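You operate a simulated robot arm through the tools that you are given. There is no shell and no other tool.

The job below is to be done with a simulated robot arm. You get a single attempt, and the scene is never put back.

## Task
Gauge the red rack's rotor over one full turn in the test rig.
Fine: zero the display before the turn, knob from START to END, gauge aside after; leave the rotor in the rig.

Only the result counts: the job must be done as asked and must still hold three seconds after the hand-in. Knocking over, shifting, dropping, spilling or breaking anything else fails it.

## Robot
A 7-joint arm with a two-finger gripper, fixed in place. Base frame: the origin is on the floor under the middle of its stand, x ahead of it, y to its left, z up; the work surface is at about z = 0.82. Readings come in m, rad, newtons and seconds.
It reaches about 0.832 m from its shoulder. Its first joint turns from -2.496 to 2.496 rad. Payload 1.47 kg.
Tool frame: the origin (TCP) lies between the finger pads and is the grasp point; the fingertips stand 0.016 m ahead of it; z points along the fingers, y is the line along which they close. The gripper opens to 0.087 m; its body begins 0.055 m behind the TCP.
Orientation is that of the tool frame in the base frame, as [roll, pitch, yaw] about the fixed x, y, z axes, in that order (R = Rz(yaw) Ry(pitch) Rx(roll)). With the fingers straight down and closing along the base's y, the tool's x points along the base's -x, its y along +y and its z along -z.

## Interface
- The arm moves only by the tool jog_arm. Its argument "moves" is a list of rows, each an object of numbers (a shift or turn left out is 0, a gripper value left out holds the last): "wx", "wy", "wz": the turn, a rotation vector about the tool's x, y, z in rad; "tx", "ty", "tz": the shift along the tool's x, y, z in mm; "claw": the gripper command, from -1 (shut) to 1 (fully open), values between in proportion. In form: [{"wx": .., "wy": .., "wz": .., "tx": .., "ty": .., "tz": .., "claw": ..}, ...]. A call has 1 to 20 rows; each row shifts and turns the commanded pose from where the row before left it, along the tool's axes as they then stand. A row lasts 0.2 s, in which the tool goes at most 0.05 m and 0.15 rad; a call with a longer step from one row to the next is refused whole, and so is a gripper value outside its range. Where a pose cannot be reached the arm comes as near as it can. A force on the tool above 40 N (or 10 N above the force at the start of the call, whichever is more), or a blocked arm, ends the call early, and 0.2 s more pass. The fingers move at their own pace (about 0.045 m/s each) and stop on an object; they squeeze with about 28 N. The grip force told is the motor's: it shows also when the fingers shut on nothing. Time passes only in rows, and 0.2 s behind the last, so rows that do not move let the fingers close. The reply holds the time, the measured pose of the TCP, the force on the tool along the base axes, the opening and the grip force, in the units named above and with some noise, with the torque about the TCP (base axes, N m) and any sound that the robot's microphone picked up.
- Cameras (640 x 400 px; columns grow to the right, rows downward): "scene" is fixed at [0.05, 0.5011, 1.6562]; the picture's right is [-0.36, -0.93, 0.00], its down [-0.88, 0.34, -0.34] and it looks along [0.32, -0.12, -0.94] (base axes); focal length 370 px, centre (320, 200). "wrist" rides on the gripper at [0.073, 0.012, -0.09] in the tool frame; the picture's right is [-0.16, 0.99, 0.00], its down [-0.72, -0.12, -0.68] and it looks along [-0.67, -0.11, 0.73] (tool axes); focal length 247 px, centre (320, 200). There is no depth. A picture from a camera that has moved, and an enlarged one, comes with that camera's place and axes in the base frame and with its lens.
- grab_frame(camera): a new picture of that camera. No time passes.
- lift_body(by): slides the trunk up (or, below 0, down) by that many m; the arm rides with it, the base frame stays. It gives what a move gives, with no picture.
- close_up(camera, box): a new picture of the part [left, top, right, bottom] of that camera's present view, enlarged. No time passes.
- hand_in(): hands the job in; it is judged then, once.

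Nothing tells you positions but the pictures and the camera data. Unless the task says otherwise, let go and move clear before handing in.

The tools are called after "Call:" as a command line: name --argument value ..., lists and objects as JSON in quotes. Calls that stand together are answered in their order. jog_arm: Moves the arm, as the interface text tells. Its arguments: {"type":"object","properties":{"moves":{"type":"array","items":{"type":"object","properties":{"wx":{"type":"number"},"wy":{"type":"number"},"wz":{"type":"number"},"tx":{"type":"number"},"ty":{"type":"number"},"tz":{"type":"number"},"claw":{"type":"number"}}}}},"required":["moves"]} The other tools are called the same way: lift_body (by) moves the trunk up or down; grab_frame (camera) takes a picture; close_up (camera, box) takes an enlarged picture of a part of a camera's view; hand_in () hands the job in.

At the start:

```text
clock: 0.0
ee_pos: [0.2658, 0.4193, 1.2811]
tool_rot: [-3.142, 0.0, 3.14]
force: [-0.1, 0.1, 0.9]
torque: [0.0, -0.02, -0.01]
grip_width: 0.087
grasp_force: 0.1
trunk travel left (down, up): [-0.977, 0.263]
```

scene: 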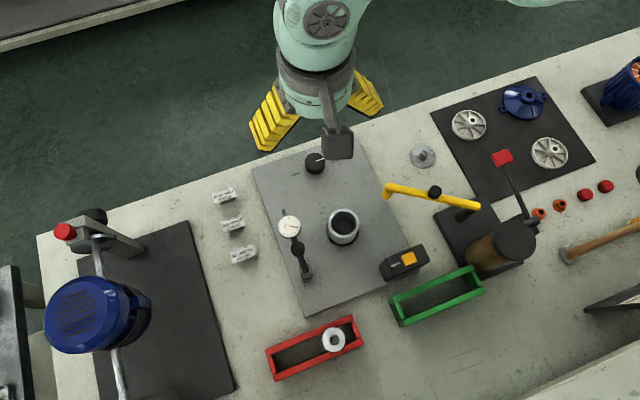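
wrist: 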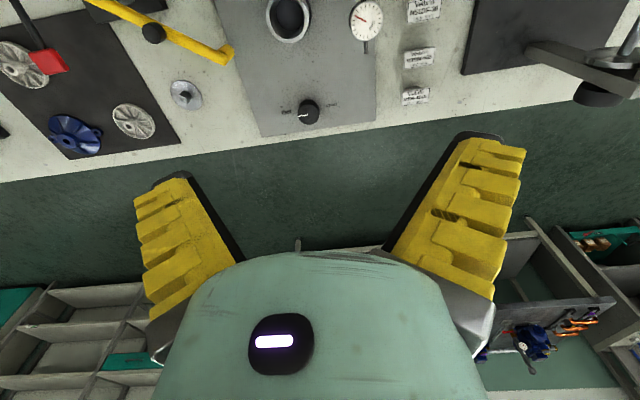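

I see a bench with a grey test rig plate (knob, dial gauge on a stand, a ring-shaped socket), a red rack holding a rotor and a green rack. I'll look closer at each before moving.

Call:
close_up --camera "scene" --box '[240, 130, 440, 255]'

Call:
close_up --camera "scene" --box '[240, 240, 500, 400]'

Call:
close_up --camera "wrist" --box '[220, 0, 460, 150]'

Call:
close_up --camera "scene" --box '[190, 180, 350, 280]'

```text
3.20 times, centred on (340, 192) of scene
camera zoom: at [0.05, 0.5011, 1.6562], right [-0.36, -0.93, 0.0], down [-0.88, 0.34, -0.34], along [0.32, -0.12, -0.94], focal length 1184 px, centre (256, 224)
```

zoom: 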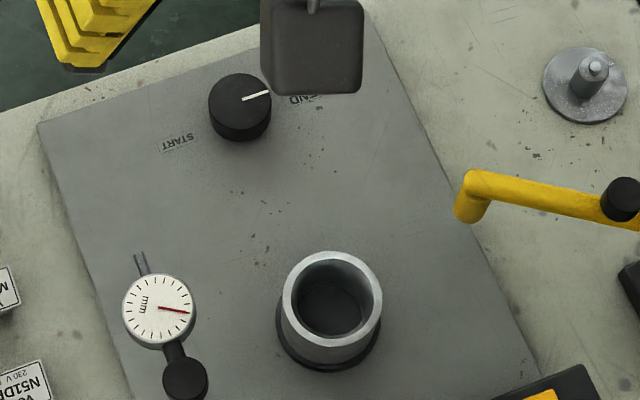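

```text
2.46 times, centred on (370, 320) of scene
camera zoom: at [0.05, 0.5011, 1.6562], right [-0.36, -0.93, 0.0], down [-0.88, 0.34, -0.34], along [0.32, -0.12, -0.94], focal length 910 px, centre (197, -95)
```

zoom: 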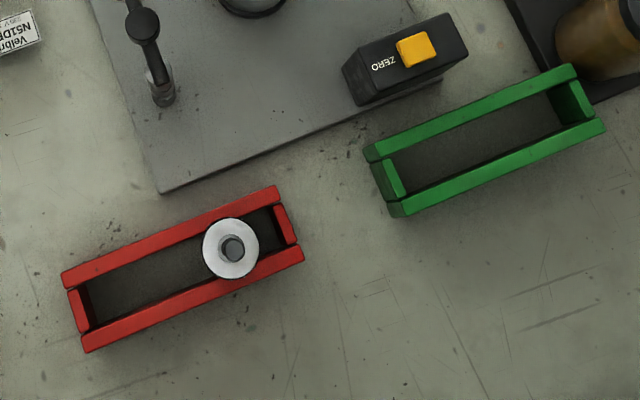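

```text
2.67 times, centred on (340, 75) of wrist
camera zoom: at [0.1934, 0.4316, 1.3705], right [0.16, 0.99, 0.0], down [0.72, -0.12, 0.68], along [0.67, -0.11, -0.73], focal length 659 px, centre (267, 533)
```

zoom: 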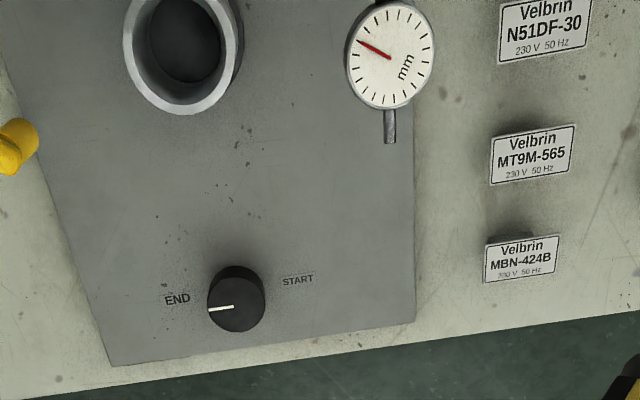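

```text
4.00 times, centred on (270, 230) of scene
camera zoom: at [0.05, 0.5011, 1.6562], right [-0.36, -0.93, 0.0], down [-0.88, 0.34, -0.34], along [0.32, -0.12, -0.94], focal length 1480 px, centre (520, 80)
```

zoom: 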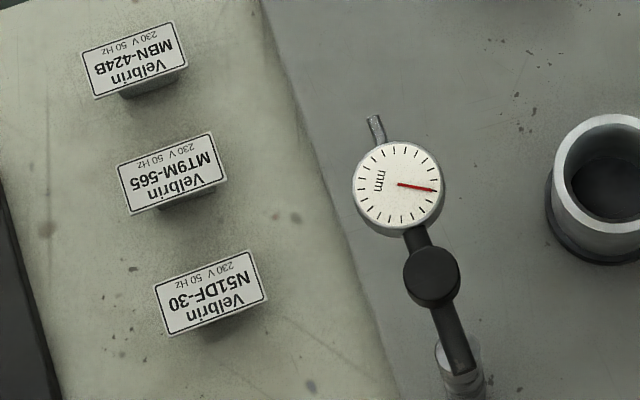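

The knob pointer seems to sit near END, the rotor is in the red rack at about (0.03, 0.5), and the socket is near (0.32, 0.37). I'll bring the wrist camera lower to look at the knob and rig.

Call:
jog_arm --moves '[{"tx": 20, "tz": 30, "claw": 1}, {"tx": 25, "tz": 35}, {"tx": 25, "tz": 35}, {"tx": 20, "tz": 35}, {"tz": 30}, {}]'

Call:
grab_frame --camera "wrist"

Call:
grab_frame --camera "scene"

```text
clock: 1.4
ee_pos: [0.1761, 0.4162, 1.1178]
tool_rot: [-3.139, 0.0, -3.14]
force: [-0.3, -0.2, -0.3]
torque: [-0.01, -0.01, 0.04]
grip_width: 0.087
grasp_force: 0.0
trunk travel left (down, up): [-0.977, 0.263]
```

```text
taken
camera wrist: at [0.1042, 0.4296, 1.2061], right [0.16, 0.99, 0.0], down [0.72, -0.12, 0.68], along [0.67, -0.11, -0.73], focal length 247 px, centre (320, 200)
```

wrist: 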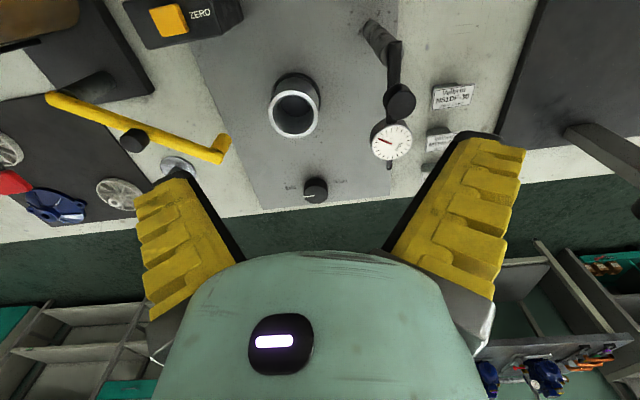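

```text
taken
```

scene: 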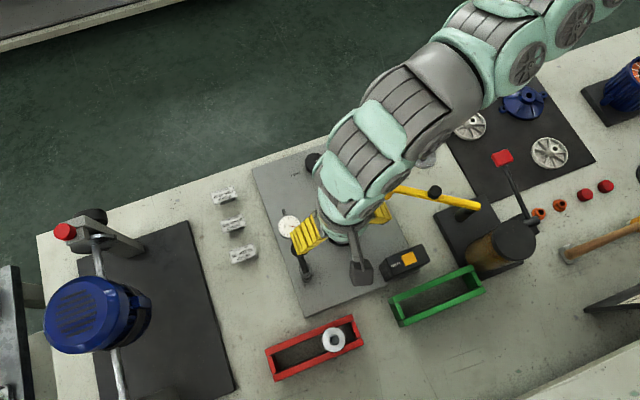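

The wrist view now shows the rig: socket, gauge on its post and arm, and the ZERO display. I'll zoom in on each part.

Call:
close_up --camera "wrist" --box '[260, 150, 380, 225]'

Call:
close_up --camera "wrist" --box '[250, 0, 490, 180]'

Call:
close_up --camera "wrist" --box '[100, 0, 260, 100]'

```text
5.33 times, centred on (320, 188) of wrist
camera zoom: at [0.1042, 0.4296, 1.2061], right [0.16, 0.99, 0.0], down [0.72, -0.12, 0.68], along [0.67, -0.11, -0.73], focal length 1317 px, centre (320, 267)
```

zoom: 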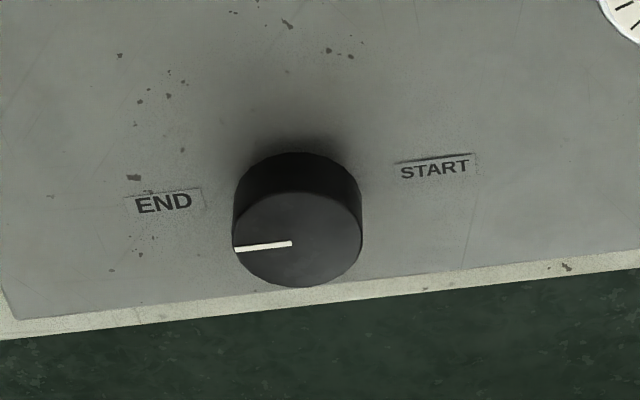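

```text
2.22 times, centred on (370, 90) of wrist
camera zoom: at [0.1042, 0.4296, 1.2061], right [0.16, 0.99, 0.0], down [0.72, -0.12, 0.68], along [0.67, -0.11, -0.73], focal length 549 px, centre (209, 444)
```

zoom: 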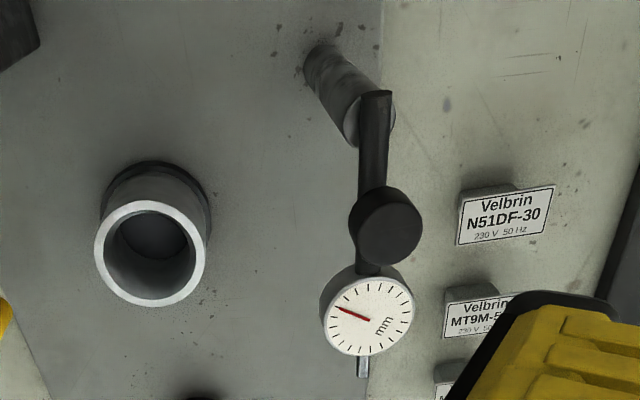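

```text
4.00 times, centred on (180, 50) of wrist
camera zoom: at [0.1042, 0.4296, 1.2061], right [0.16, 0.99, 0.0], down [0.72, -0.12, 0.68], along [0.67, -0.11, -0.73], focal length 988 px, centre (880, 800)
```

zoom: 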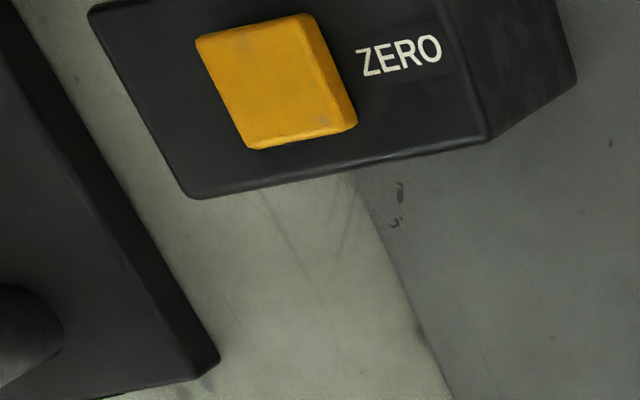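

The gauge sits on a post at about (0.167, 0.488) with its dial at z≈0.95, and the socket top is at about (0.239, 0.371, 0.88). The knob pointer is at END. Next I'll move over to look at the rotor in the red rack.

Call:
jog_arm --moves '[{"tx": 30, "ty": 8}, {"tx": 37, "ty": 10}, {"tx": 37, "ty": 10}, {"tx": 37, "ty": 10}, {"tx": 37, "ty": 10}, {"tx": 37, "ty": 10}, {"tx": 37, "ty": 10}, {"tx": 30, "ty": 10}, {"tx": 15, "ty": 5}, {}]'

Call:
grab_frame --camera "wrist"

Call:
grab_frame --camera "scene"

```text
clock: 3.6
ee_pos: [0.0045, 0.4013, 1.1612]
tool_rot: [3.141, 0.0, 3.14]
force: [-0.6, 0.3, 0.5]
torque: [0.0, 0.02, 0.02]
grip_width: 0.0871
grasp_force: 0.1
out of reach, approached as far as the arm can: row 2, 3, 4, 5, 6, 7, 8, 9
trunk travel left (down, up): [-0.977, 0.263]
```

```text
taken
camera wrist: at [-0.068, 0.4131, 1.25], right [0.16, 0.99, 0.0], down [0.72, -0.12, 0.68], along [0.67, -0.11, -0.73], focal length 247 px, centre (320, 200)
```

wrist: 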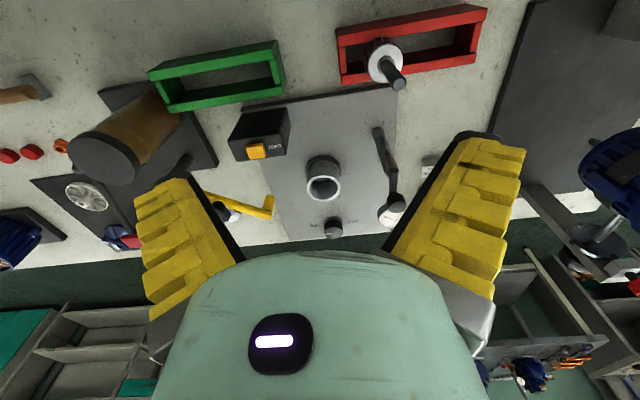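

```text
taken
```

scene: 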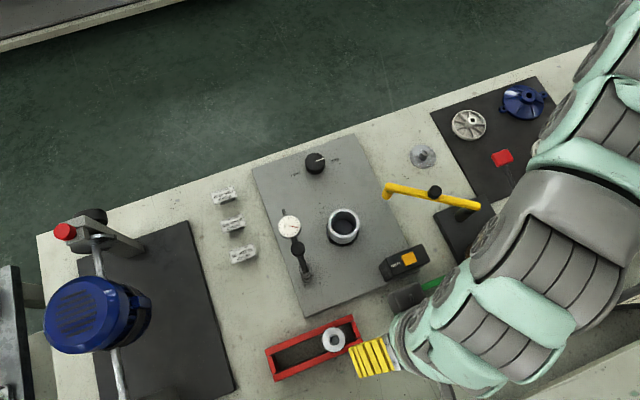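

The arm stopped short of that pose, but this view already shows the rotor: a white disc with a shaft end. I'll zoom in here.

Call:
close_up --camera "wrist" --box '[320, 0, 500, 112]'

Call:
close_up --camera "wrist" --box '[220, 90, 440, 250]'

Call:
close_up --camera "scene" --box '[260, 300, 380, 375]'

Call:
close_up --camera "scene" --box '[360, 120, 520, 280]'

```text
3.56 times, centred on (410, 56) of wrist
camera zoom: at [-0.068, 0.4131, 1.25], right [0.16, 0.99, 0.0], down [0.72, -0.12, 0.68], along [0.67, -0.11, -0.73], focal length 878 px, centre (0, 712)
```

zoom: 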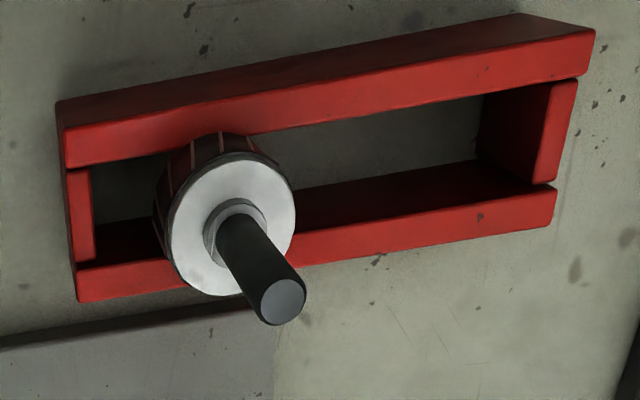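

```text
2.50 times, centred on (330, 170) of wrist
camera zoom: at [-0.068, 0.4131, 1.25], right [0.16, 0.99, 0.0], down [0.72, -0.12, 0.68], along [0.67, -0.11, -0.73], focal length 617 px, centre (295, 275)
```

zoom: 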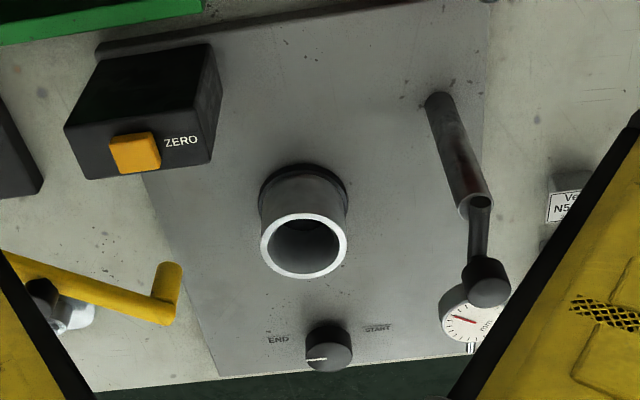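

```text
5.33 times, centred on (320, 338) of scene
camera zoom: at [0.05, 0.5011, 1.6562], right [-0.36, -0.93, 0.0], down [-0.88, 0.34, -0.34], along [0.32, -0.12, -0.94], focal length 1973 px, centre (320, -533)
```

zoom: 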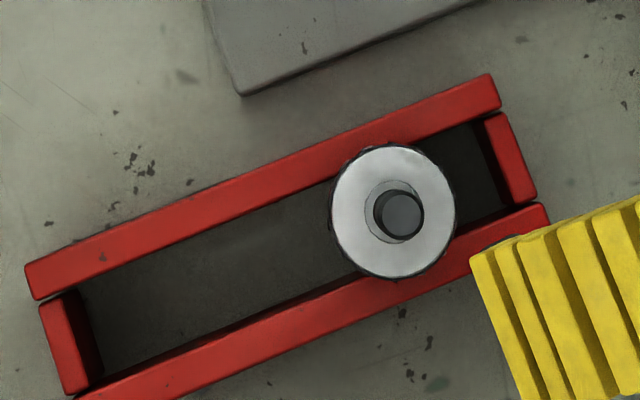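

```text
2.50 times, centred on (440, 200) of scene
camera zoom: at [0.05, 0.5011, 1.6562], right [-0.36, -0.93, 0.0], down [-0.88, 0.34, -0.34], along [0.32, -0.12, -0.94], focal length 925 px, centre (20, 200)
```

zoom: 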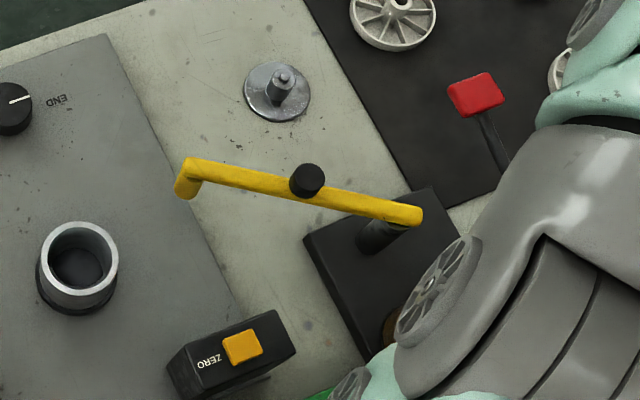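

The rotor stands upright in the rack with its shaft top at about (0.032, 0.482, 0.977), disc top at z≈0.897, and a shaft about 15 mm thick. Reach was the limit, so I'll see how raising the trunk helps.

Call:
lift_body --by 0.1

Call:
jog_arm --moves '[{"tz": 10}, {"tz": 20}, {"tz": 30}, {"tz": 30}, {}]'

```text
clock: 4.9
ee_pos: [0.0042, 0.4, 1.2618]
tool_rot: [3.141, -0.002, -3.14]
force: [0.7, 0.5, 0.1]
torque: [-0.03, 0.01, 0.0]
grip_width: 0.0868
grasp_force: 0.0
trunk travel left (down, up): [-1.077, 0.163]
```

```text
clock: 6.1
ee_pos: [0.0126, 0.3884, 1.2265]
tool_rot: [-3.141, 0.001, -3.141]
force: [0.6, 0.8, -0.4]
torque: [-0.01, 0.0, 0.03]
grip_width: 0.0869
grasp_force: 0.2
out of reach, approached as far as the arm can: row 1, 2, 3, 4
trunk travel left (down, up): [-1.077, 0.163]
```

Going down pulled the tool inward, so the shoulder must be high above and the arm is nearly stretched. I'll lower the trunk in steps and raise the tool to compensate.

Call:
lift_body --by -0.1

Call:
jog_arm --moves '[{"tz": -30, "tx": -15}, {"tz": -40, "tx": -20}, {"tz": -40, "tx": -20}, {"tz": -40, "tx": -20}, {"tz": -30}, {}]'

```text
clock: 7.5
ee_pos: [0.0124, 0.3866, 1.1271]
tool_rot: [-3.141, 0.0, -3.141]
force: [0.1, -0.7, -0.9]
torque: [0.03, 0.03, 0.01]
grip_width: 0.0867
grasp_force: 0.0
trunk travel left (down, up): [-0.977, 0.263]
```

```text
clock: 8.9
ee_pos: [0.0832, 0.3987, 1.3031]
tool_rot: [-3.139, -0.001, 3.14]
force: [0.8, 0.4, -0.5]
torque: [0.01, 0.01, 0.02]
grip_width: 0.0868
grasp_force: 0.0
out of reach, approached as far as the arm can: row 5
trunk travel left (down, up): [-0.977, 0.263]
```

Call:
grab_frame --camera "scene"

Call:
grab_frame --camera "wrist"

```text
taken
```

scene: 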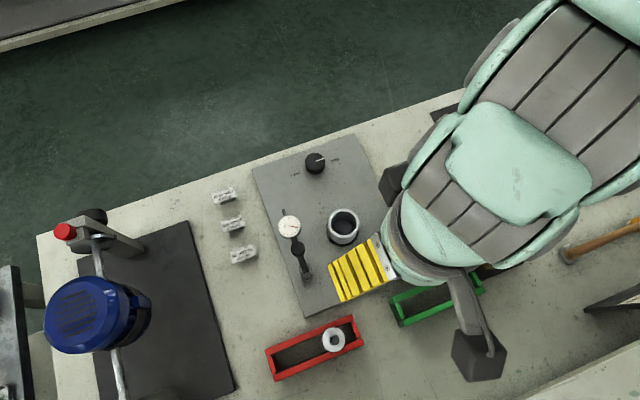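

```text
taken
camera wrist: at [0.0118, 0.4111, 1.392], right [0.16, 0.99, 0.0], down [0.72, -0.12, 0.68], along [0.67, -0.11, -0.73], focal length 247 px, centre (320, 200)
```

wrist: 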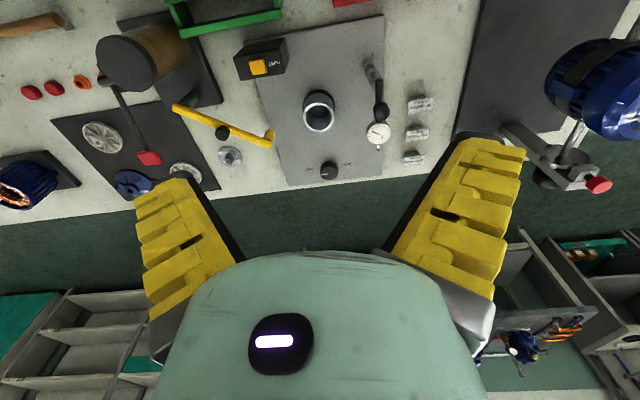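

The arm is likely limited by the wrist being twisted 90° from its natural heading here. I'll turn the tool about its axis so the camera side faces the robot, and check again.

Call:
jog_arm --moves '[{"wz": -0.14}, {"wz": -0.143}, {"wz": -0.143}, {"wz": -0.143}, {"wz": -0.143}, {"wz": -0.143}, {"wz": -0.143}, {"wz": -0.143}, {"wz": -0.143}, {"wz": -0.143}, {"wz": -0.144}, {}]'

Call:
grab_frame --camera "wrist"

Call:
grab_frame --camera "scene"

```text
clock: 11.5
ee_pos: [0.0815, 0.4006, 1.3005]
tool_rot: [-3.141, 0.0, -1.568]
force: [0.5, 0.0, -0.1]
torque: [-0.05, -0.04, 0.02]
grip_width: 0.0869
grasp_force: 0.1
trunk travel left (down, up): [-0.977, 0.263]
```

```text
taken
camera wrist: at [0.0708, 0.3285, 1.3907], right [-0.99, 0.16, 0.0], down [0.11, 0.72, 0.68], along [0.11, 0.67, -0.73], focal length 247 px, centre (320, 200)
```

wrist: 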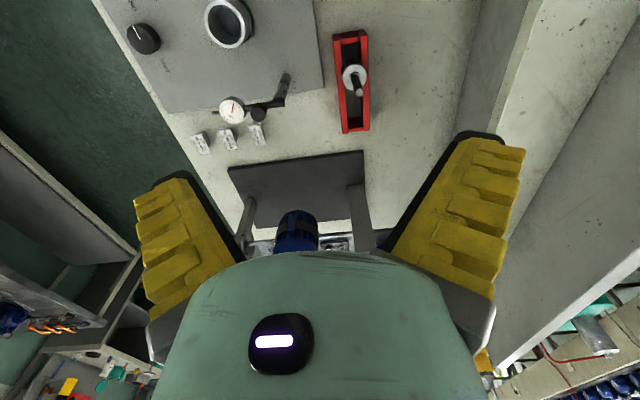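

```text
taken
```

scene: 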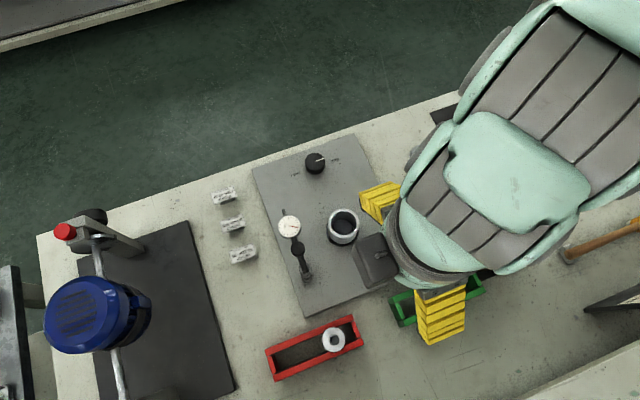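

With the tool turned, the pose is reached cleanly. I'll try descending and moving towards the rack to test reach.

Call:
jog_arm --moves '[{"tz": 30}, {"tz": 40}, {"tz": 40}, {"tz": 40}, {"ty": 25}, {"ty": 25}, {}]'

Call:
grab_frame --camera "wrist"

Call:
grab_frame --camera "scene"

```text
clock: 13.1
ee_pos: [0.032, 0.4014, 1.1529]
tool_rot: [-3.14, 0.0, -1.571]
force: [-0.1, -0.5, 0.9]
torque: [0.0, 0.01, 0.0]
grip_width: 0.087
grasp_force: 0.1
trunk travel left (down, up): [-0.977, 0.263]
```

```text
taken
camera wrist: at [0.021, 0.3294, 1.2416], right [-0.99, 0.16, 0.0], down [0.12, 0.72, 0.68], along [0.11, 0.67, -0.73], focal length 247 px, centre (320, 200)
```

wrist: 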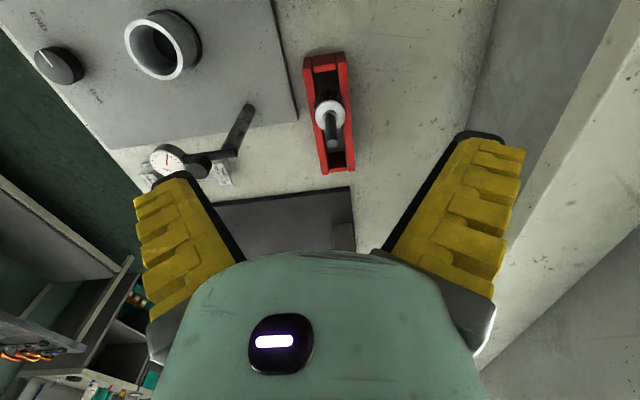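

```text
taken
```

scene: 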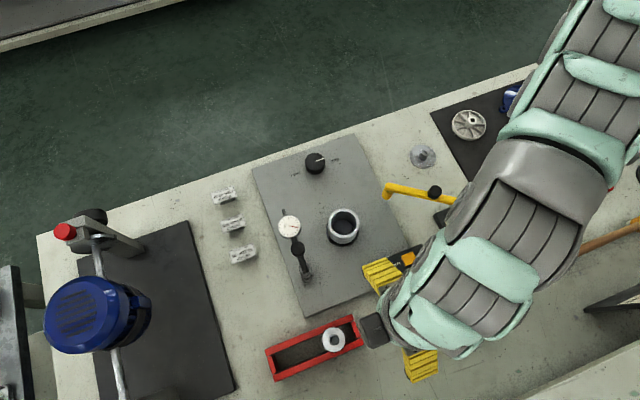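

Reach is fine with this heading. Let me zoom in on the rotor and rack, and on the gauge from this side.

Call:
close_up --camera "wrist" --box '[270, 40, 390, 190]'

Call:
close_up --camera "wrist" --box '[100, 80, 280, 200]'

```text
2.67 times, centred on (330, 115) of wrist
camera zoom: at [0.021, 0.3294, 1.2416], right [-0.99, 0.16, 0.0], down [0.12, 0.72, 0.68], along [0.11, 0.67, -0.73], focal length 659 px, centre (293, 427)
```

zoom: 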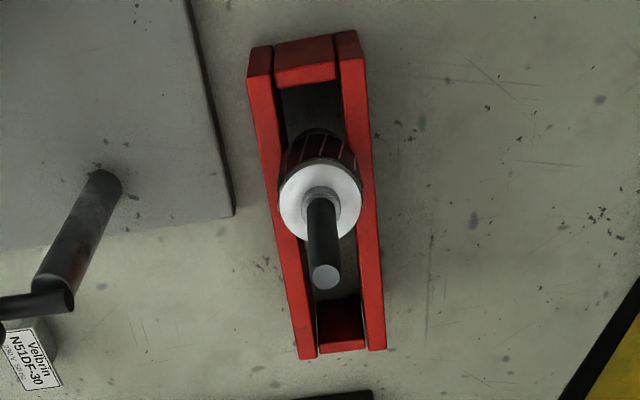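

```text
3.33 times, centred on (190, 140) of wrist
camera zoom: at [0.021, 0.3294, 1.2416], right [-0.99, 0.16, 0.0], down [0.12, 0.72, 0.68], along [0.11, 0.67, -0.73], focal length 823 px, centre (753, 400)
```

zoom: 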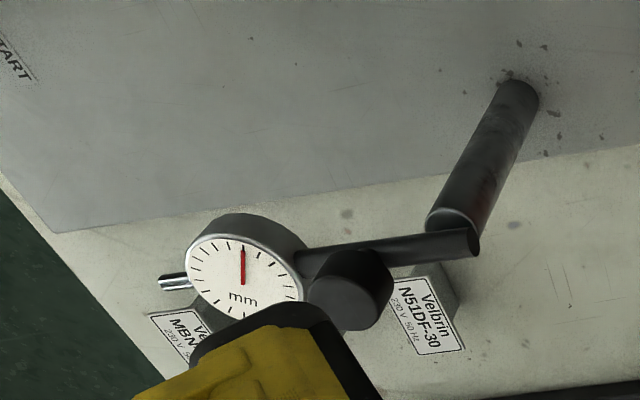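

The shaft top computes to about (0.032, 0.483, 0.977) from this view too. I'll come in above it with partly open fingers, closing along base x.

Call:
jog_arm --moves '[{"tx": -20, "claw": 0.3}, {"tx": -30}, {"tx": -31}, {"tz": 30}, {"tz": 30}, {"tz": 20}, {}]'

Call:
grab_frame --camera "wrist"

Call:
close_up --camera "wrist" --box '[260, 110, 380, 230]'

Call:
grab_frame --camera "scene"

```text
clock: 14.7
ee_pos: [0.0359, 0.4032, 1.1316]
tool_rot: [3.141, 0.0, -1.571]
force: [-0.3, -1.1, 0.3]
torque: [0.0, 0.03, 0.0]
grip_width: 0.0615
grasp_force: 3.6
out of reach, approached as far as the arm can: row 1, 2, 3, 4, 5, 6
trunk travel left (down, up): [-0.977, 0.263]
```

```text
taken
camera wrist: at [0.0236, 0.3316, 1.2206], right [-0.99, 0.16, 0.0], down [0.12, 0.72, 0.68], along [0.11, 0.67, -0.73], focal length 247 px, centre (320, 200)
```

wrist: 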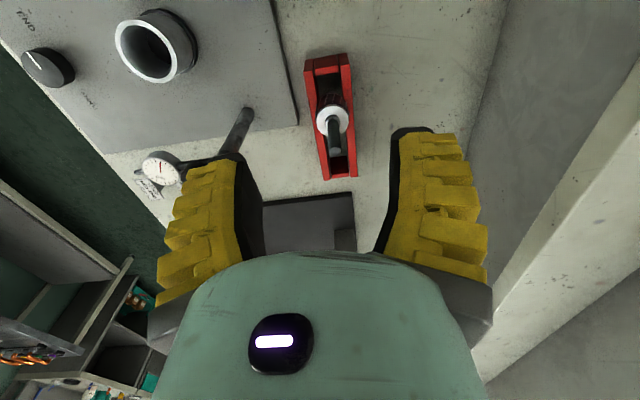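

```text
3.33 times, centred on (320, 170) of wrist
camera zoom: at [0.0236, 0.3316, 1.2206], right [-0.99, 0.16, 0.0], down [0.12, 0.72, 0.68], along [0.11, 0.67, -0.73], focal length 823 px, centre (320, 300)
```

zoom: 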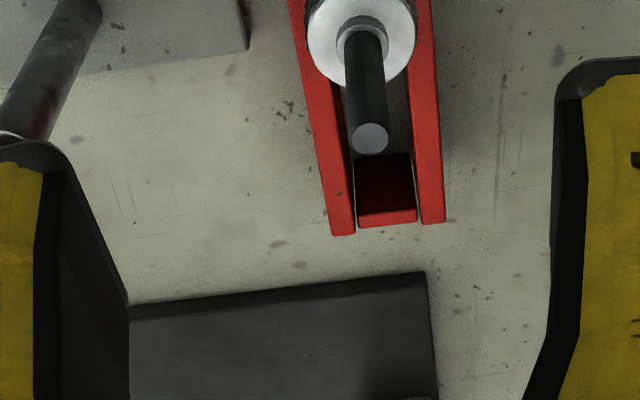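

```text
taken
```

scene: 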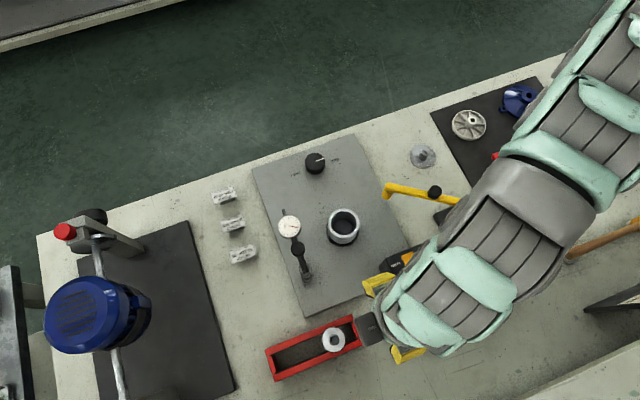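

Still at the arm's outer limit because the shoulder is too high. I'll alternate raising the tool and lowering the trunk.

Call:
jog_arm --moves '[{"tz": -30, "tx": 5}, {"tz": -40, "tx": 5}, {"tz": -40}, {"tz": -40}, {}]'

Call:
lift_body --by -0.15

Call:
jog_arm --moves '[{"tz": -30}, {"tz": -40}, {"tz": -40}, {"tz": -40}, {}]'

Call:
lift_body --by -0.15

Call:
grab_frame --camera "scene"

```text
clock: 15.9
ee_pos: [0.0351, 0.3919, 1.2806]
tool_rot: [-3.14, 0.001, -1.572]
force: [0.1, -0.3, 1.2]
torque: [-0.02, 0.0, 0.03]
grip_width: 0.0614
grasp_force: 3.3
trunk travel left (down, up): [-0.977, 0.263]
```

```text
clock: 17.6
ee_pos: [0.0349, 0.3929, 1.1318]
tool_rot: [3.142, 0.0, -1.571]
force: [-0.3, -0.9, 0.6]
torque: [0.02, -0.01, 0.0]
grip_width: 0.0615
grasp_force: 3.4
trunk travel left (down, up): [-0.827, 0.413]
```

```text
clock: 18.8
ee_pos: [0.0375, 0.3861, 1.2711]
tool_rot: [-3.137, -0.03, -1.567]
force: [-0.4, -0.2, -0.2]
torque: [0.07, 0.04, -0.01]
grip_width: 0.0613
grasp_force: 3.8
trunk travel left (down, up): [-0.827, 0.413]
```

```text
clock: 20.6
ee_pos: [0.0362, 0.3855, 1.1206]
tool_rot: [-3.134, -0.029, -1.569]
force: [-0.2, 0.3, 0.4]
torque: [0.03, -0.02, 0.01]
grip_width: 0.0612
grasp_force: 3.1
trunk travel left (down, up): [-0.677, 0.563]
```

```text
taken
```

scene: 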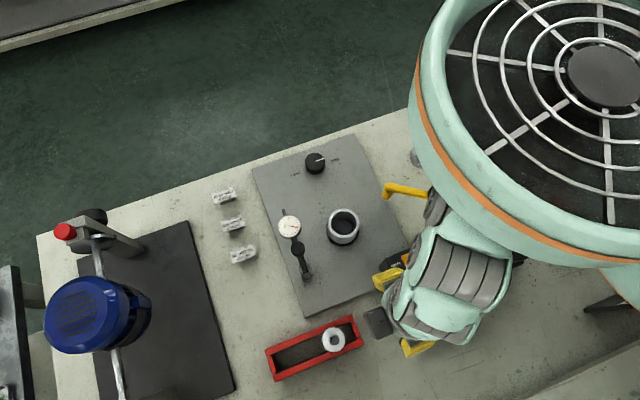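

The elbow is now folding nicely. I'll see whether the position above the rotor is within reach.

Call:
jog_arm --moves '[{"tx": -20}, {"tx": -30}, {"tx": -30}, {"tx": -15}, {}]'

Call:
grab_frame --camera "wrist"

Call:
grab_frame --camera "scene"

```text
clock: 21.8
ee_pos: [0.0386, 0.4523, 1.114]
tool_rot: [-3.125, -0.033, -1.568]
force: [0.1, -1.3, -0.5]
torque: [-0.02, -0.03, 0.0]
grip_width: 0.0613
grasp_force: 3.1
out of reach, approached as far as the arm can: row 3, 4
trunk travel left (down, up): [-0.677, 0.563]
```

```text
taken
camera wrist: at [0.026, 0.3836, 1.2052], right [-0.99, 0.15, -0.02], down [0.1, 0.75, 0.66], along [0.12, 0.65, -0.75], focal length 247 px, centre (320, 200)
```

wrist: 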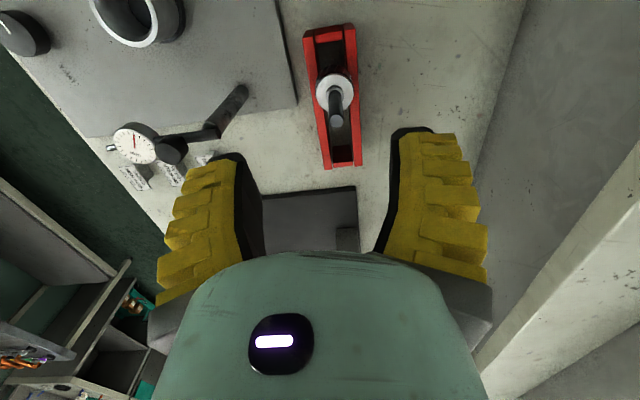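

```text
taken
```

scene: 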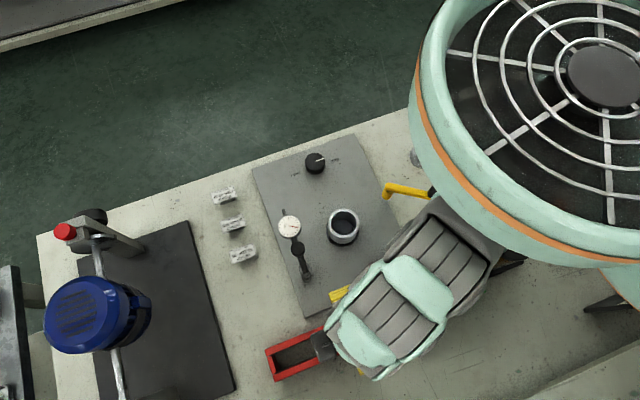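

This is still slightly short. I'll lower the trunk a little more, which also lets me triangulate the shoulder drum.

Call:
lift_body --by -0.06

Call:
grab_frame --camera "scene"

Call:
jog_arm --moves '[{"tx": -10}, {"tx": -10}, {"tx": -10}, {}]'

```text
clock: 22.8
ee_pos: [0.0386, 0.4522, 1.0548]
tool_rot: [-3.126, -0.032, -1.567]
force: [0.6, -0.2, 0.3]
torque: [0.03, 0.01, 0.0]
grip_width: 0.0613
grasp_force: 3.6
trunk travel left (down, up): [-0.617, 0.623]
```

```text
taken
```

scene: 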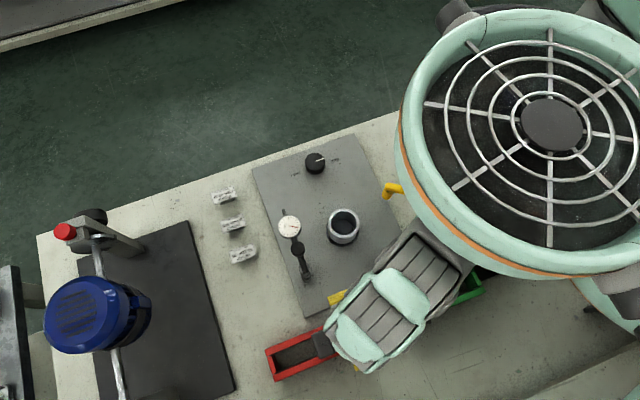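

```text
clock: 23.8
ee_pos: [0.0383, 0.4527, 1.0547]
tool_rot: [-3.125, -0.035, -1.569]
force: [0.4, -0.6, 0.5]
torque: [0.03, 0.0, -0.03]
grip_width: 0.0615
grasp_force: 3.6
out of reach, approached as far as the arm can: row 1, 2, 3
trunk travel left (down, up): [-0.617, 0.623]
```

The data fits an arm stretched nearly flat, with its shoulder around (0.23, 0) and a long hand. Straight down, the rotor is just out of reach. I'll back off slightly and tilt the tool 15° so the wrist sits closer in; the closing axis stays horizontal.

Call:
jog_arm --moves '[{"tx": 15, "tz": -10}, {"tx": 15, "tz": -10}, {"wy": -0.1, "wx": -0.006}, {"wy": -0.1, "wx": -0.006}, {"wy": -0.095, "wx": -0.005}, {}]'

Call:
grab_frame --camera "wrist"

Call:
grab_frame --camera "scene"

```text
clock: 24.2
ee_pos: [0.0819, 0.4493, 1.0541]
tool_rot: [-3.023, -0.087, -1.556]
force: [-0.4, -0.3, -0.1]
torque: [0.02, 0.03, 0.0]
grip_width: 0.0614
grasp_force: 3.2
out of reach, approached as far as the arm can: row 2
trunk travel left (down, up): [-0.617, 0.623]
stopped in row 2: the arm was blocked; the commanded pose is now the measured one
```

```text
taken
camera wrist: at [0.0617, 0.3852, 1.148], right [-0.98, 0.13, -0.13], down [0.02, 0.78, 0.62], along [0.18, 0.61, -0.77], focal length 247 px, centre (320, 200)
```

wrist: 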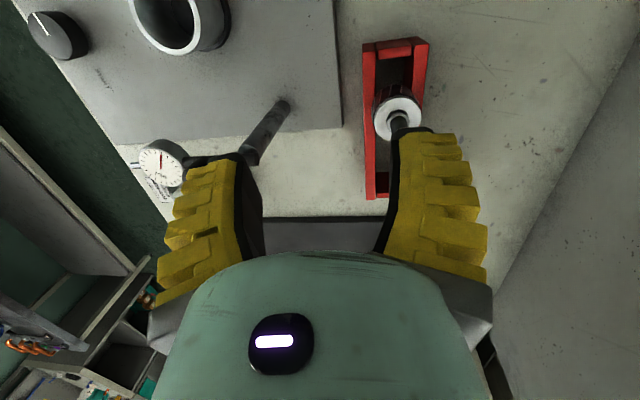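

```text
taken
```

scene: 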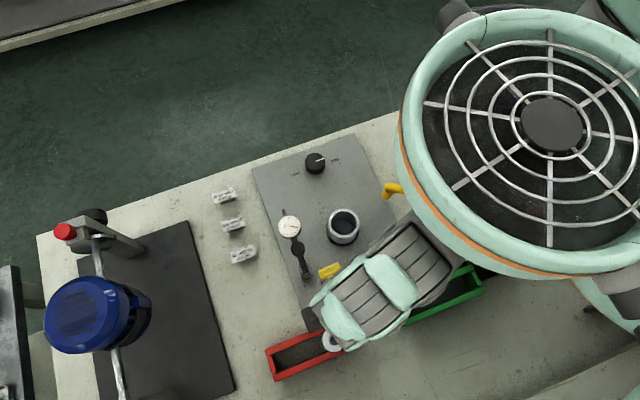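

The arm was blocked and twisted a bit, perhaps by its own body. Before moving further I'll look closely at the arm's shape in the scene view.

Call:
close_up --camera "scene" --box '[280, 0, 640, 400]'

```text
1.00 times, centred on (460, 200) of scene (not enlarged: the box is as wide or as high as the picture)
camera zoom: at [0.05, 0.5011, 1.6562], right [-0.36, -0.93, 0.0], down [-0.88, 0.34, -0.34], along [0.32, -0.12, -0.94], focal length 370 px, centre (180, 200)
```

zoom: 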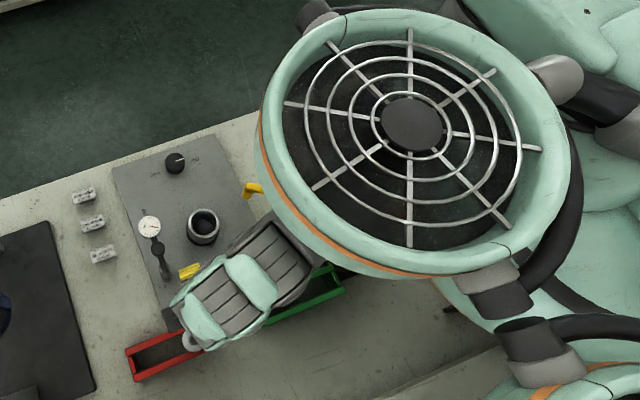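

The view can extend past the frame edge: the robot's body hovers over the origin with fan drums, one of which is above the arm. I'll look further right to find the shoulder.

Call:
close_up --camera "scene" --box '[638, 0, 640, 400]'

Call:
close_up --camera "scene" --box '[440, 398, 640, 400]'

```text
1.00 times, centred on (639, 200) of scene (not enlarged: the box is as wide or as high as the picture)
camera zoom: at [0.05, 0.5011, 1.6562], right [-0.36, -0.93, 0.0], down [-0.88, 0.34, -0.34], along [0.32, -0.12, -0.94], focal length 370 px, centre (1, 200)
```

zoom: 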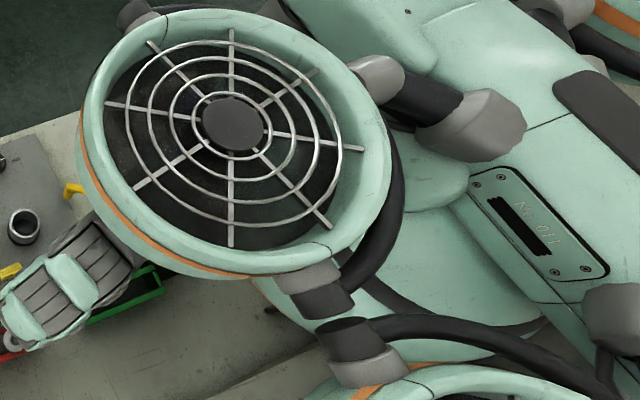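

```text
3.20 times, centred on (540, 399) of scene
camera zoom: at [0.05, 0.5011, 1.6562], right [-0.36, -0.93, 0.0], down [-0.88, 0.34, -0.34], along [0.32, -0.12, -0.94], focal length 1184 px, centre (-384, -437)
```

zoom: 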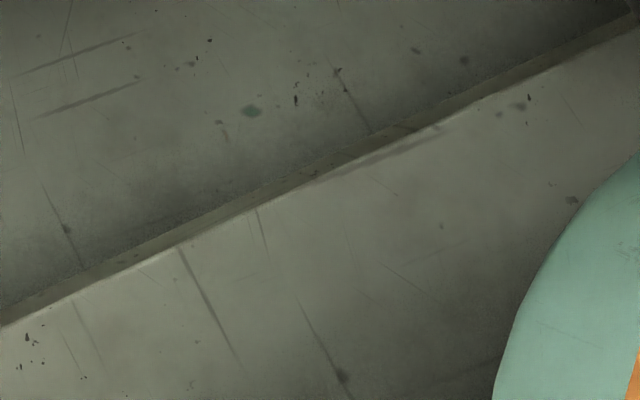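

The robot is a fan-lifted body with the arm slung beneath, so the arm must stay below the fan drum. I'll raise the trunk back, lower the hand relative to the body, then tilt the tool outward there.

Call:
lift_body --by 0.36

Call:
jog_arm --moves '[{"tx": 4, "ty": 3, "tz": 20}, {"tx": 6, "ty": 4, "tz": 34}, {"tx": 6, "ty": 4, "tz": 34}, {"tx": 6, "ty": 4, "tz": 34}, {"tx": 6, "ty": 4, "tz": 34}, {"tx": 6, "ty": 4, "tz": 34}, {"tx": 6, "ty": 4, "tz": 34}, {"tx": 6, "ty": 4, "tz": 34}, {}]'

```text
clock: 27.7
ee_pos: [0.0826, 0.4497, 1.4154]
tool_rot: [-3.025, -0.085, -1.556]
force: [0.3, 0.5, -0.6]
torque: [0.0, 0.01, 0.01]
grip_width: 0.0613
grasp_force: 3.6
trunk travel left (down, up): [-0.977, 0.263]
```

```text
clock: 28.2
ee_pos: [0.1802, 0.4733, 1.4021]
tool_rot: [-3.043, -0.063, -1.778]
force: [0.3, -0.7, 0.9]
torque: [0.0, 0.02, 0.01]
grip_width: 0.0617
grasp_force: 3.5
trunk travel left (down, up): [-0.977, 0.263]
stopped in row 2: the arm was blocked; the commanded pose is now the measured one
```

Call:
close_up --camera "scene" --box '[440, 0, 640, 400]'

Call:
grab_frame --camera "wrist"

```text
1.00 times, centred on (540, 200) of scene (not enlarged: the box is as wide or as high as the picture)
camera zoom: at [0.05, 0.5011, 1.6562], right [-0.36, -0.93, 0.0], down [-0.88, 0.34, -0.34], along [0.32, -0.12, -0.94], focal length 370 px, centre (100, 200)
```

zoom: 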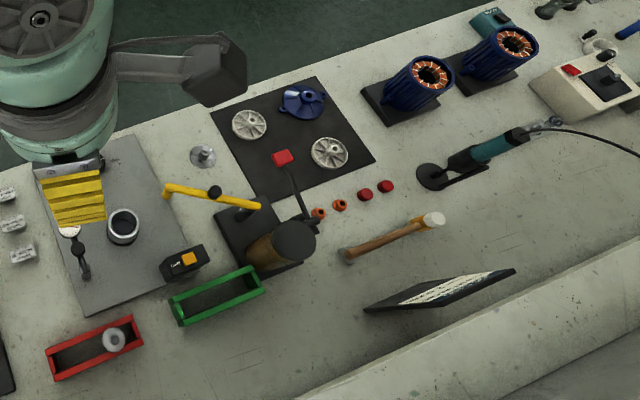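

```text
taken
camera wrist: at [0.1467, 0.4117, 1.4945], right [-0.93, 0.35, -0.11], down [0.2, 0.74, 0.64], along [0.3, 0.58, -0.76], focal length 247 px, centre (320, 200)
```

wrist: 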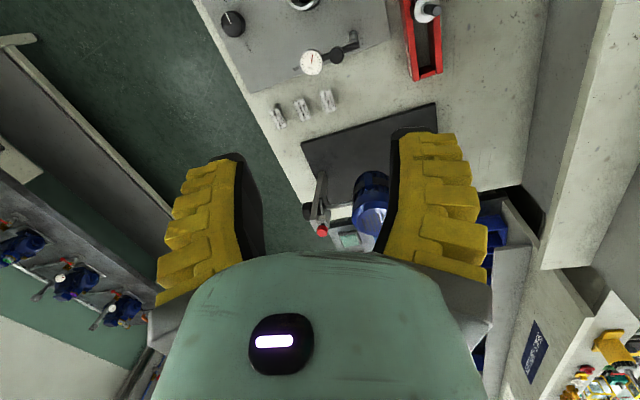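

The arm is free and up high now. I'll bring it gently back to a comfortable pose near the starting one.

Call:
jog_arm --moves '[{"tx": 5, "ty": -8, "tz": 21}, {"tx": 5, "ty": -8, "tz": 21}, {"tx": 5, "ty": -8, "tz": 21}, {"tx": 5, "ty": -8, "tz": 21}, {"tx": 5, "ty": -8, "tz": 21}, {"tx": 5, "ty": -8, "tz": 21}, {}]'

Call:
close_up --camera "scene" --box '[440, 0, 640, 400]'

```text
clock: 28.8
ee_pos: [0.2836, 0.4585, 1.3645]
tool_rot: [-3.044, -0.061, -1.971]
force: [0.1, -0.7, -0.3]
torque: [0.0, 0.04, 0.0]
grip_width: 0.0612
grasp_force: 3.4
trunk travel left (down, up): [-0.977, 0.263]
stopped in row 3: the arm was blocked; the commanded pose is now the measured one
```

```text
1.00 times, centred on (540, 200) of scene (not enlarged: the box is as wide or as high as the picture)
camera zoom: at [0.05, 0.5011, 1.6562], right [-0.36, -0.93, 0.0], down [-0.88, 0.34, -0.34], along [0.32, -0.12, -0.94], focal length 370 px, centre (100, 200)
```

zoom: 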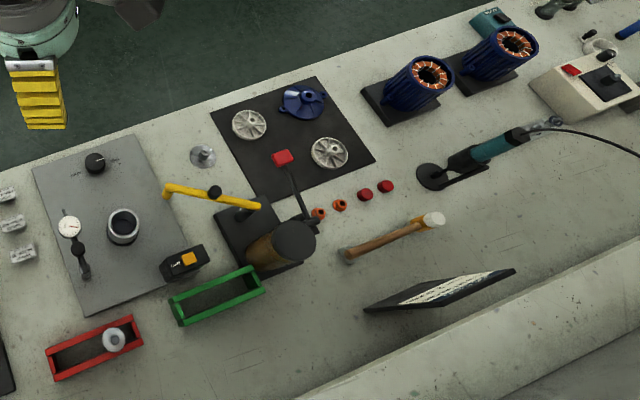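

Call:
jog_arm --moves '[{}, {}, {}]'

Call:
jog_arm --moves '[{"tz": 5}, {"tz": 5}, {"tz": 5}, {}]'

```text
clock: 29.6
ee_pos: [0.2827, 0.4591, 1.3662]
tool_rot: [-3.043, -0.062, -1.97]
force: [-0.3, -0.5, 0.7]
torque: [0.02, 0.01, -0.02]
grip_width: 0.0614
grasp_force: 3.9
trunk travel left (down, up): [-0.977, 0.263]
```

```text
clock: 30.6
ee_pos: [0.2841, 0.4584, 1.3497]
tool_rot: [-3.044, -0.063, -1.967]
force: [0.2, -0.1, 0.2]
torque: [0.02, 0.03, -0.07]
grip_width: 0.0614
grasp_force: 3.6
trunk travel left (down, up): [-0.977, 0.263]
```

Call:
jog_arm --moves '[{"tz": 15}, {"tz": 15}, {"tz": 15}, {"tz": 15}, {"tz": 15}, {"tz": 15}, {}]'

Call:
close_up --camera "scene" --box '[440, 0, 640, 400]'

```text
clock: 32.2
ee_pos: [0.2903, 0.4496, 1.2614]
tool_rot: [-3.042, -0.063, -1.967]
force: [0.8, -0.5, 0.1]
torque: [0.02, 0.01, -0.02]
grip_width: 0.0612
grasp_force: 3.9
trunk travel left (down, up): [-0.977, 0.263]
```

```text
1.00 times, centred on (540, 200) of scene (not enlarged: the box is as wide or as high as the picture)
camera zoom: at [0.05, 0.5011, 1.6562], right [-0.36, -0.93, 0.0], down [-0.88, 0.34, -0.34], along [0.32, -0.12, -0.94], focal length 370 px, centre (100, 200)
```

zoom: 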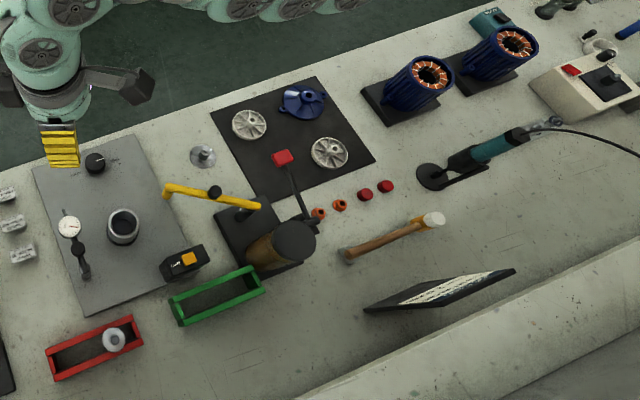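

Normal control is back. I'll lower a bit more (so the arm stays under the drum) and rotate to the target orientation: closing along base x, tilted 22° outward.

Call:
jog_arm --moves '[{"tz": 15}, {"tz": 15}, {"tz": 15}, {"tz": 15}, {"tz": 15}, {"tz": 15}, {}, {"wx": -0.0267, "wy": -0.0768, "wz": -0.0621}, {"wx": -0.0267, "wy": -0.0768, "wz": -0.0621}, {"wx": -0.0267, "wy": -0.0768, "wz": -0.0621}, {"wx": -0.0267, "wy": -0.0768, "wz": -0.0621}, {"wx": -0.0267, "wy": -0.0768, "wz": -0.0621}, {"wx": -0.0267, "wy": -0.0768, "wz": -0.0621}, {}]'

Call:
close_up --camera "scene" --box '[440, 0, 640, 400]'

Call:
grab_frame --camera "wrist"

```text
clock: 35.2
ee_pos: [0.2952, 0.4407, 1.1726]
tool_rot: [3.14, 0.385, -1.572]
force: [0.6, 0.1, -0.2]
torque: [0.01, 0.03, 0.0]
grip_width: 0.0614
grasp_force: 3.4
trunk travel left (down, up): [-0.977, 0.263]
```

```text
1.00 times, centred on (540, 200) of scene (not enlarged: the box is as wide or as high as the picture)
camera zoom: at [0.05, 0.5011, 1.6562], right [-0.36, -0.93, 0.0], down [-0.88, 0.34, -0.34], along [0.32, -0.12, -0.94], focal length 370 px, centre (100, 200)
```

zoom: 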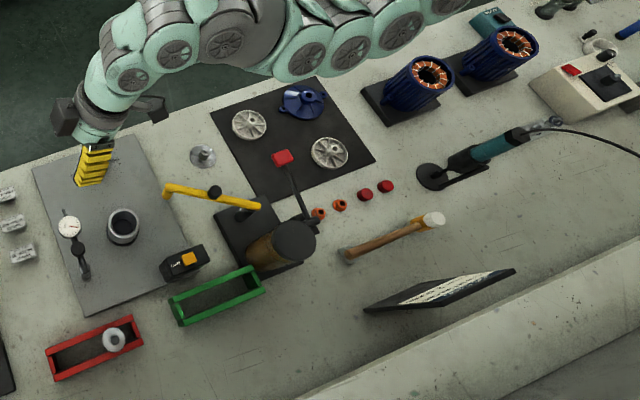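

```text
taken
camera wrist: at [0.2845, 0.3402, 1.2263], right [-0.99, 0.15, 0.06], down [0.12, 0.41, 0.9], along [0.11, 0.9, -0.43], focal length 247 px, centre (320, 200)
```

wrist: 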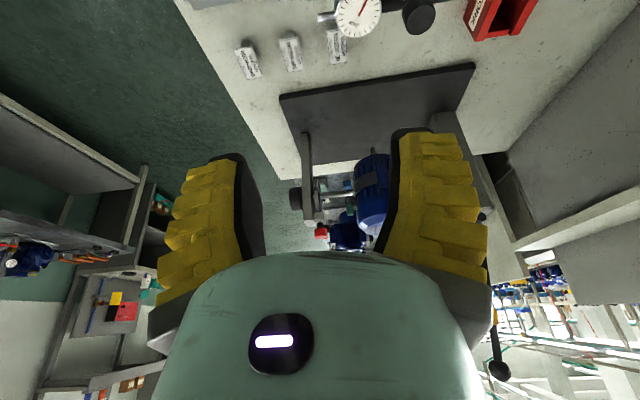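

Orientation is as intended. Now I'll slide across towards the rotor at safe height.

Call:
jog_arm --moves '[{"ty": 12, "tz": 2}, {"ty": 20, "tz": 2}, {"ty": 20, "tz": 2}, {"ty": 20, "tz": 2}, {"ty": 20, "tz": 2}, {"ty": 20, "tz": 2}, {"ty": 20, "tz": 2}, {"ty": 20, "tz": 2}, {"ty": 20, "tz": 2}, {"ty": 20, "tz": 2}, {"ty": 20}, {"ty": 20}, {}]'

Call:
close_up --camera "scene" --box '[440, 0, 640, 400]'

Call:
grab_frame --camera "wrist"

```text
clock: 38.0
ee_pos: [0.0619, 0.4492, 1.1545]
tool_rot: [3.141, 0.385, -1.572]
force: [0.1, 0.2, 0.5]
torque: [-0.01, -0.02, -0.01]
grip_width: 0.0614
grasp_force: 3.0
trunk travel left (down, up): [-0.977, 0.263]
```

```text
1.00 times, centred on (540, 200) of scene (not enlarged: the box is as wide or as high as the picture)
camera zoom: at [0.05, 0.5011, 1.6562], right [-0.36, -0.93, 0.0], down [-0.88, 0.34, -0.34], along [0.32, -0.12, -0.94], focal length 370 px, centre (100, 200)
```

zoom: 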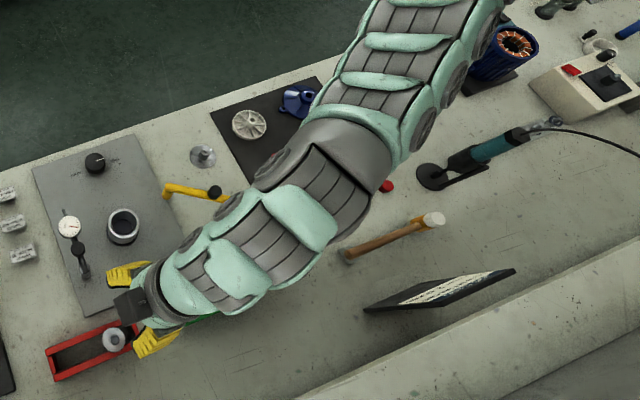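

```text
taken
camera wrist: at [0.0505, 0.3483, 1.2107], right [-0.99, 0.15, 0.06], down [0.12, 0.41, 0.9], along [0.11, 0.9, -0.43], focal length 247 px, centre (320, 200)
```

wrist: 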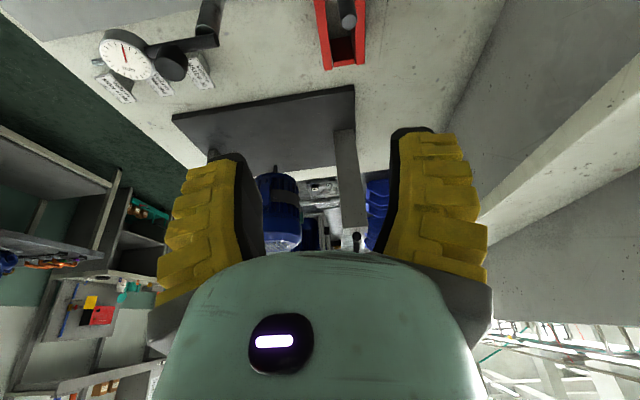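

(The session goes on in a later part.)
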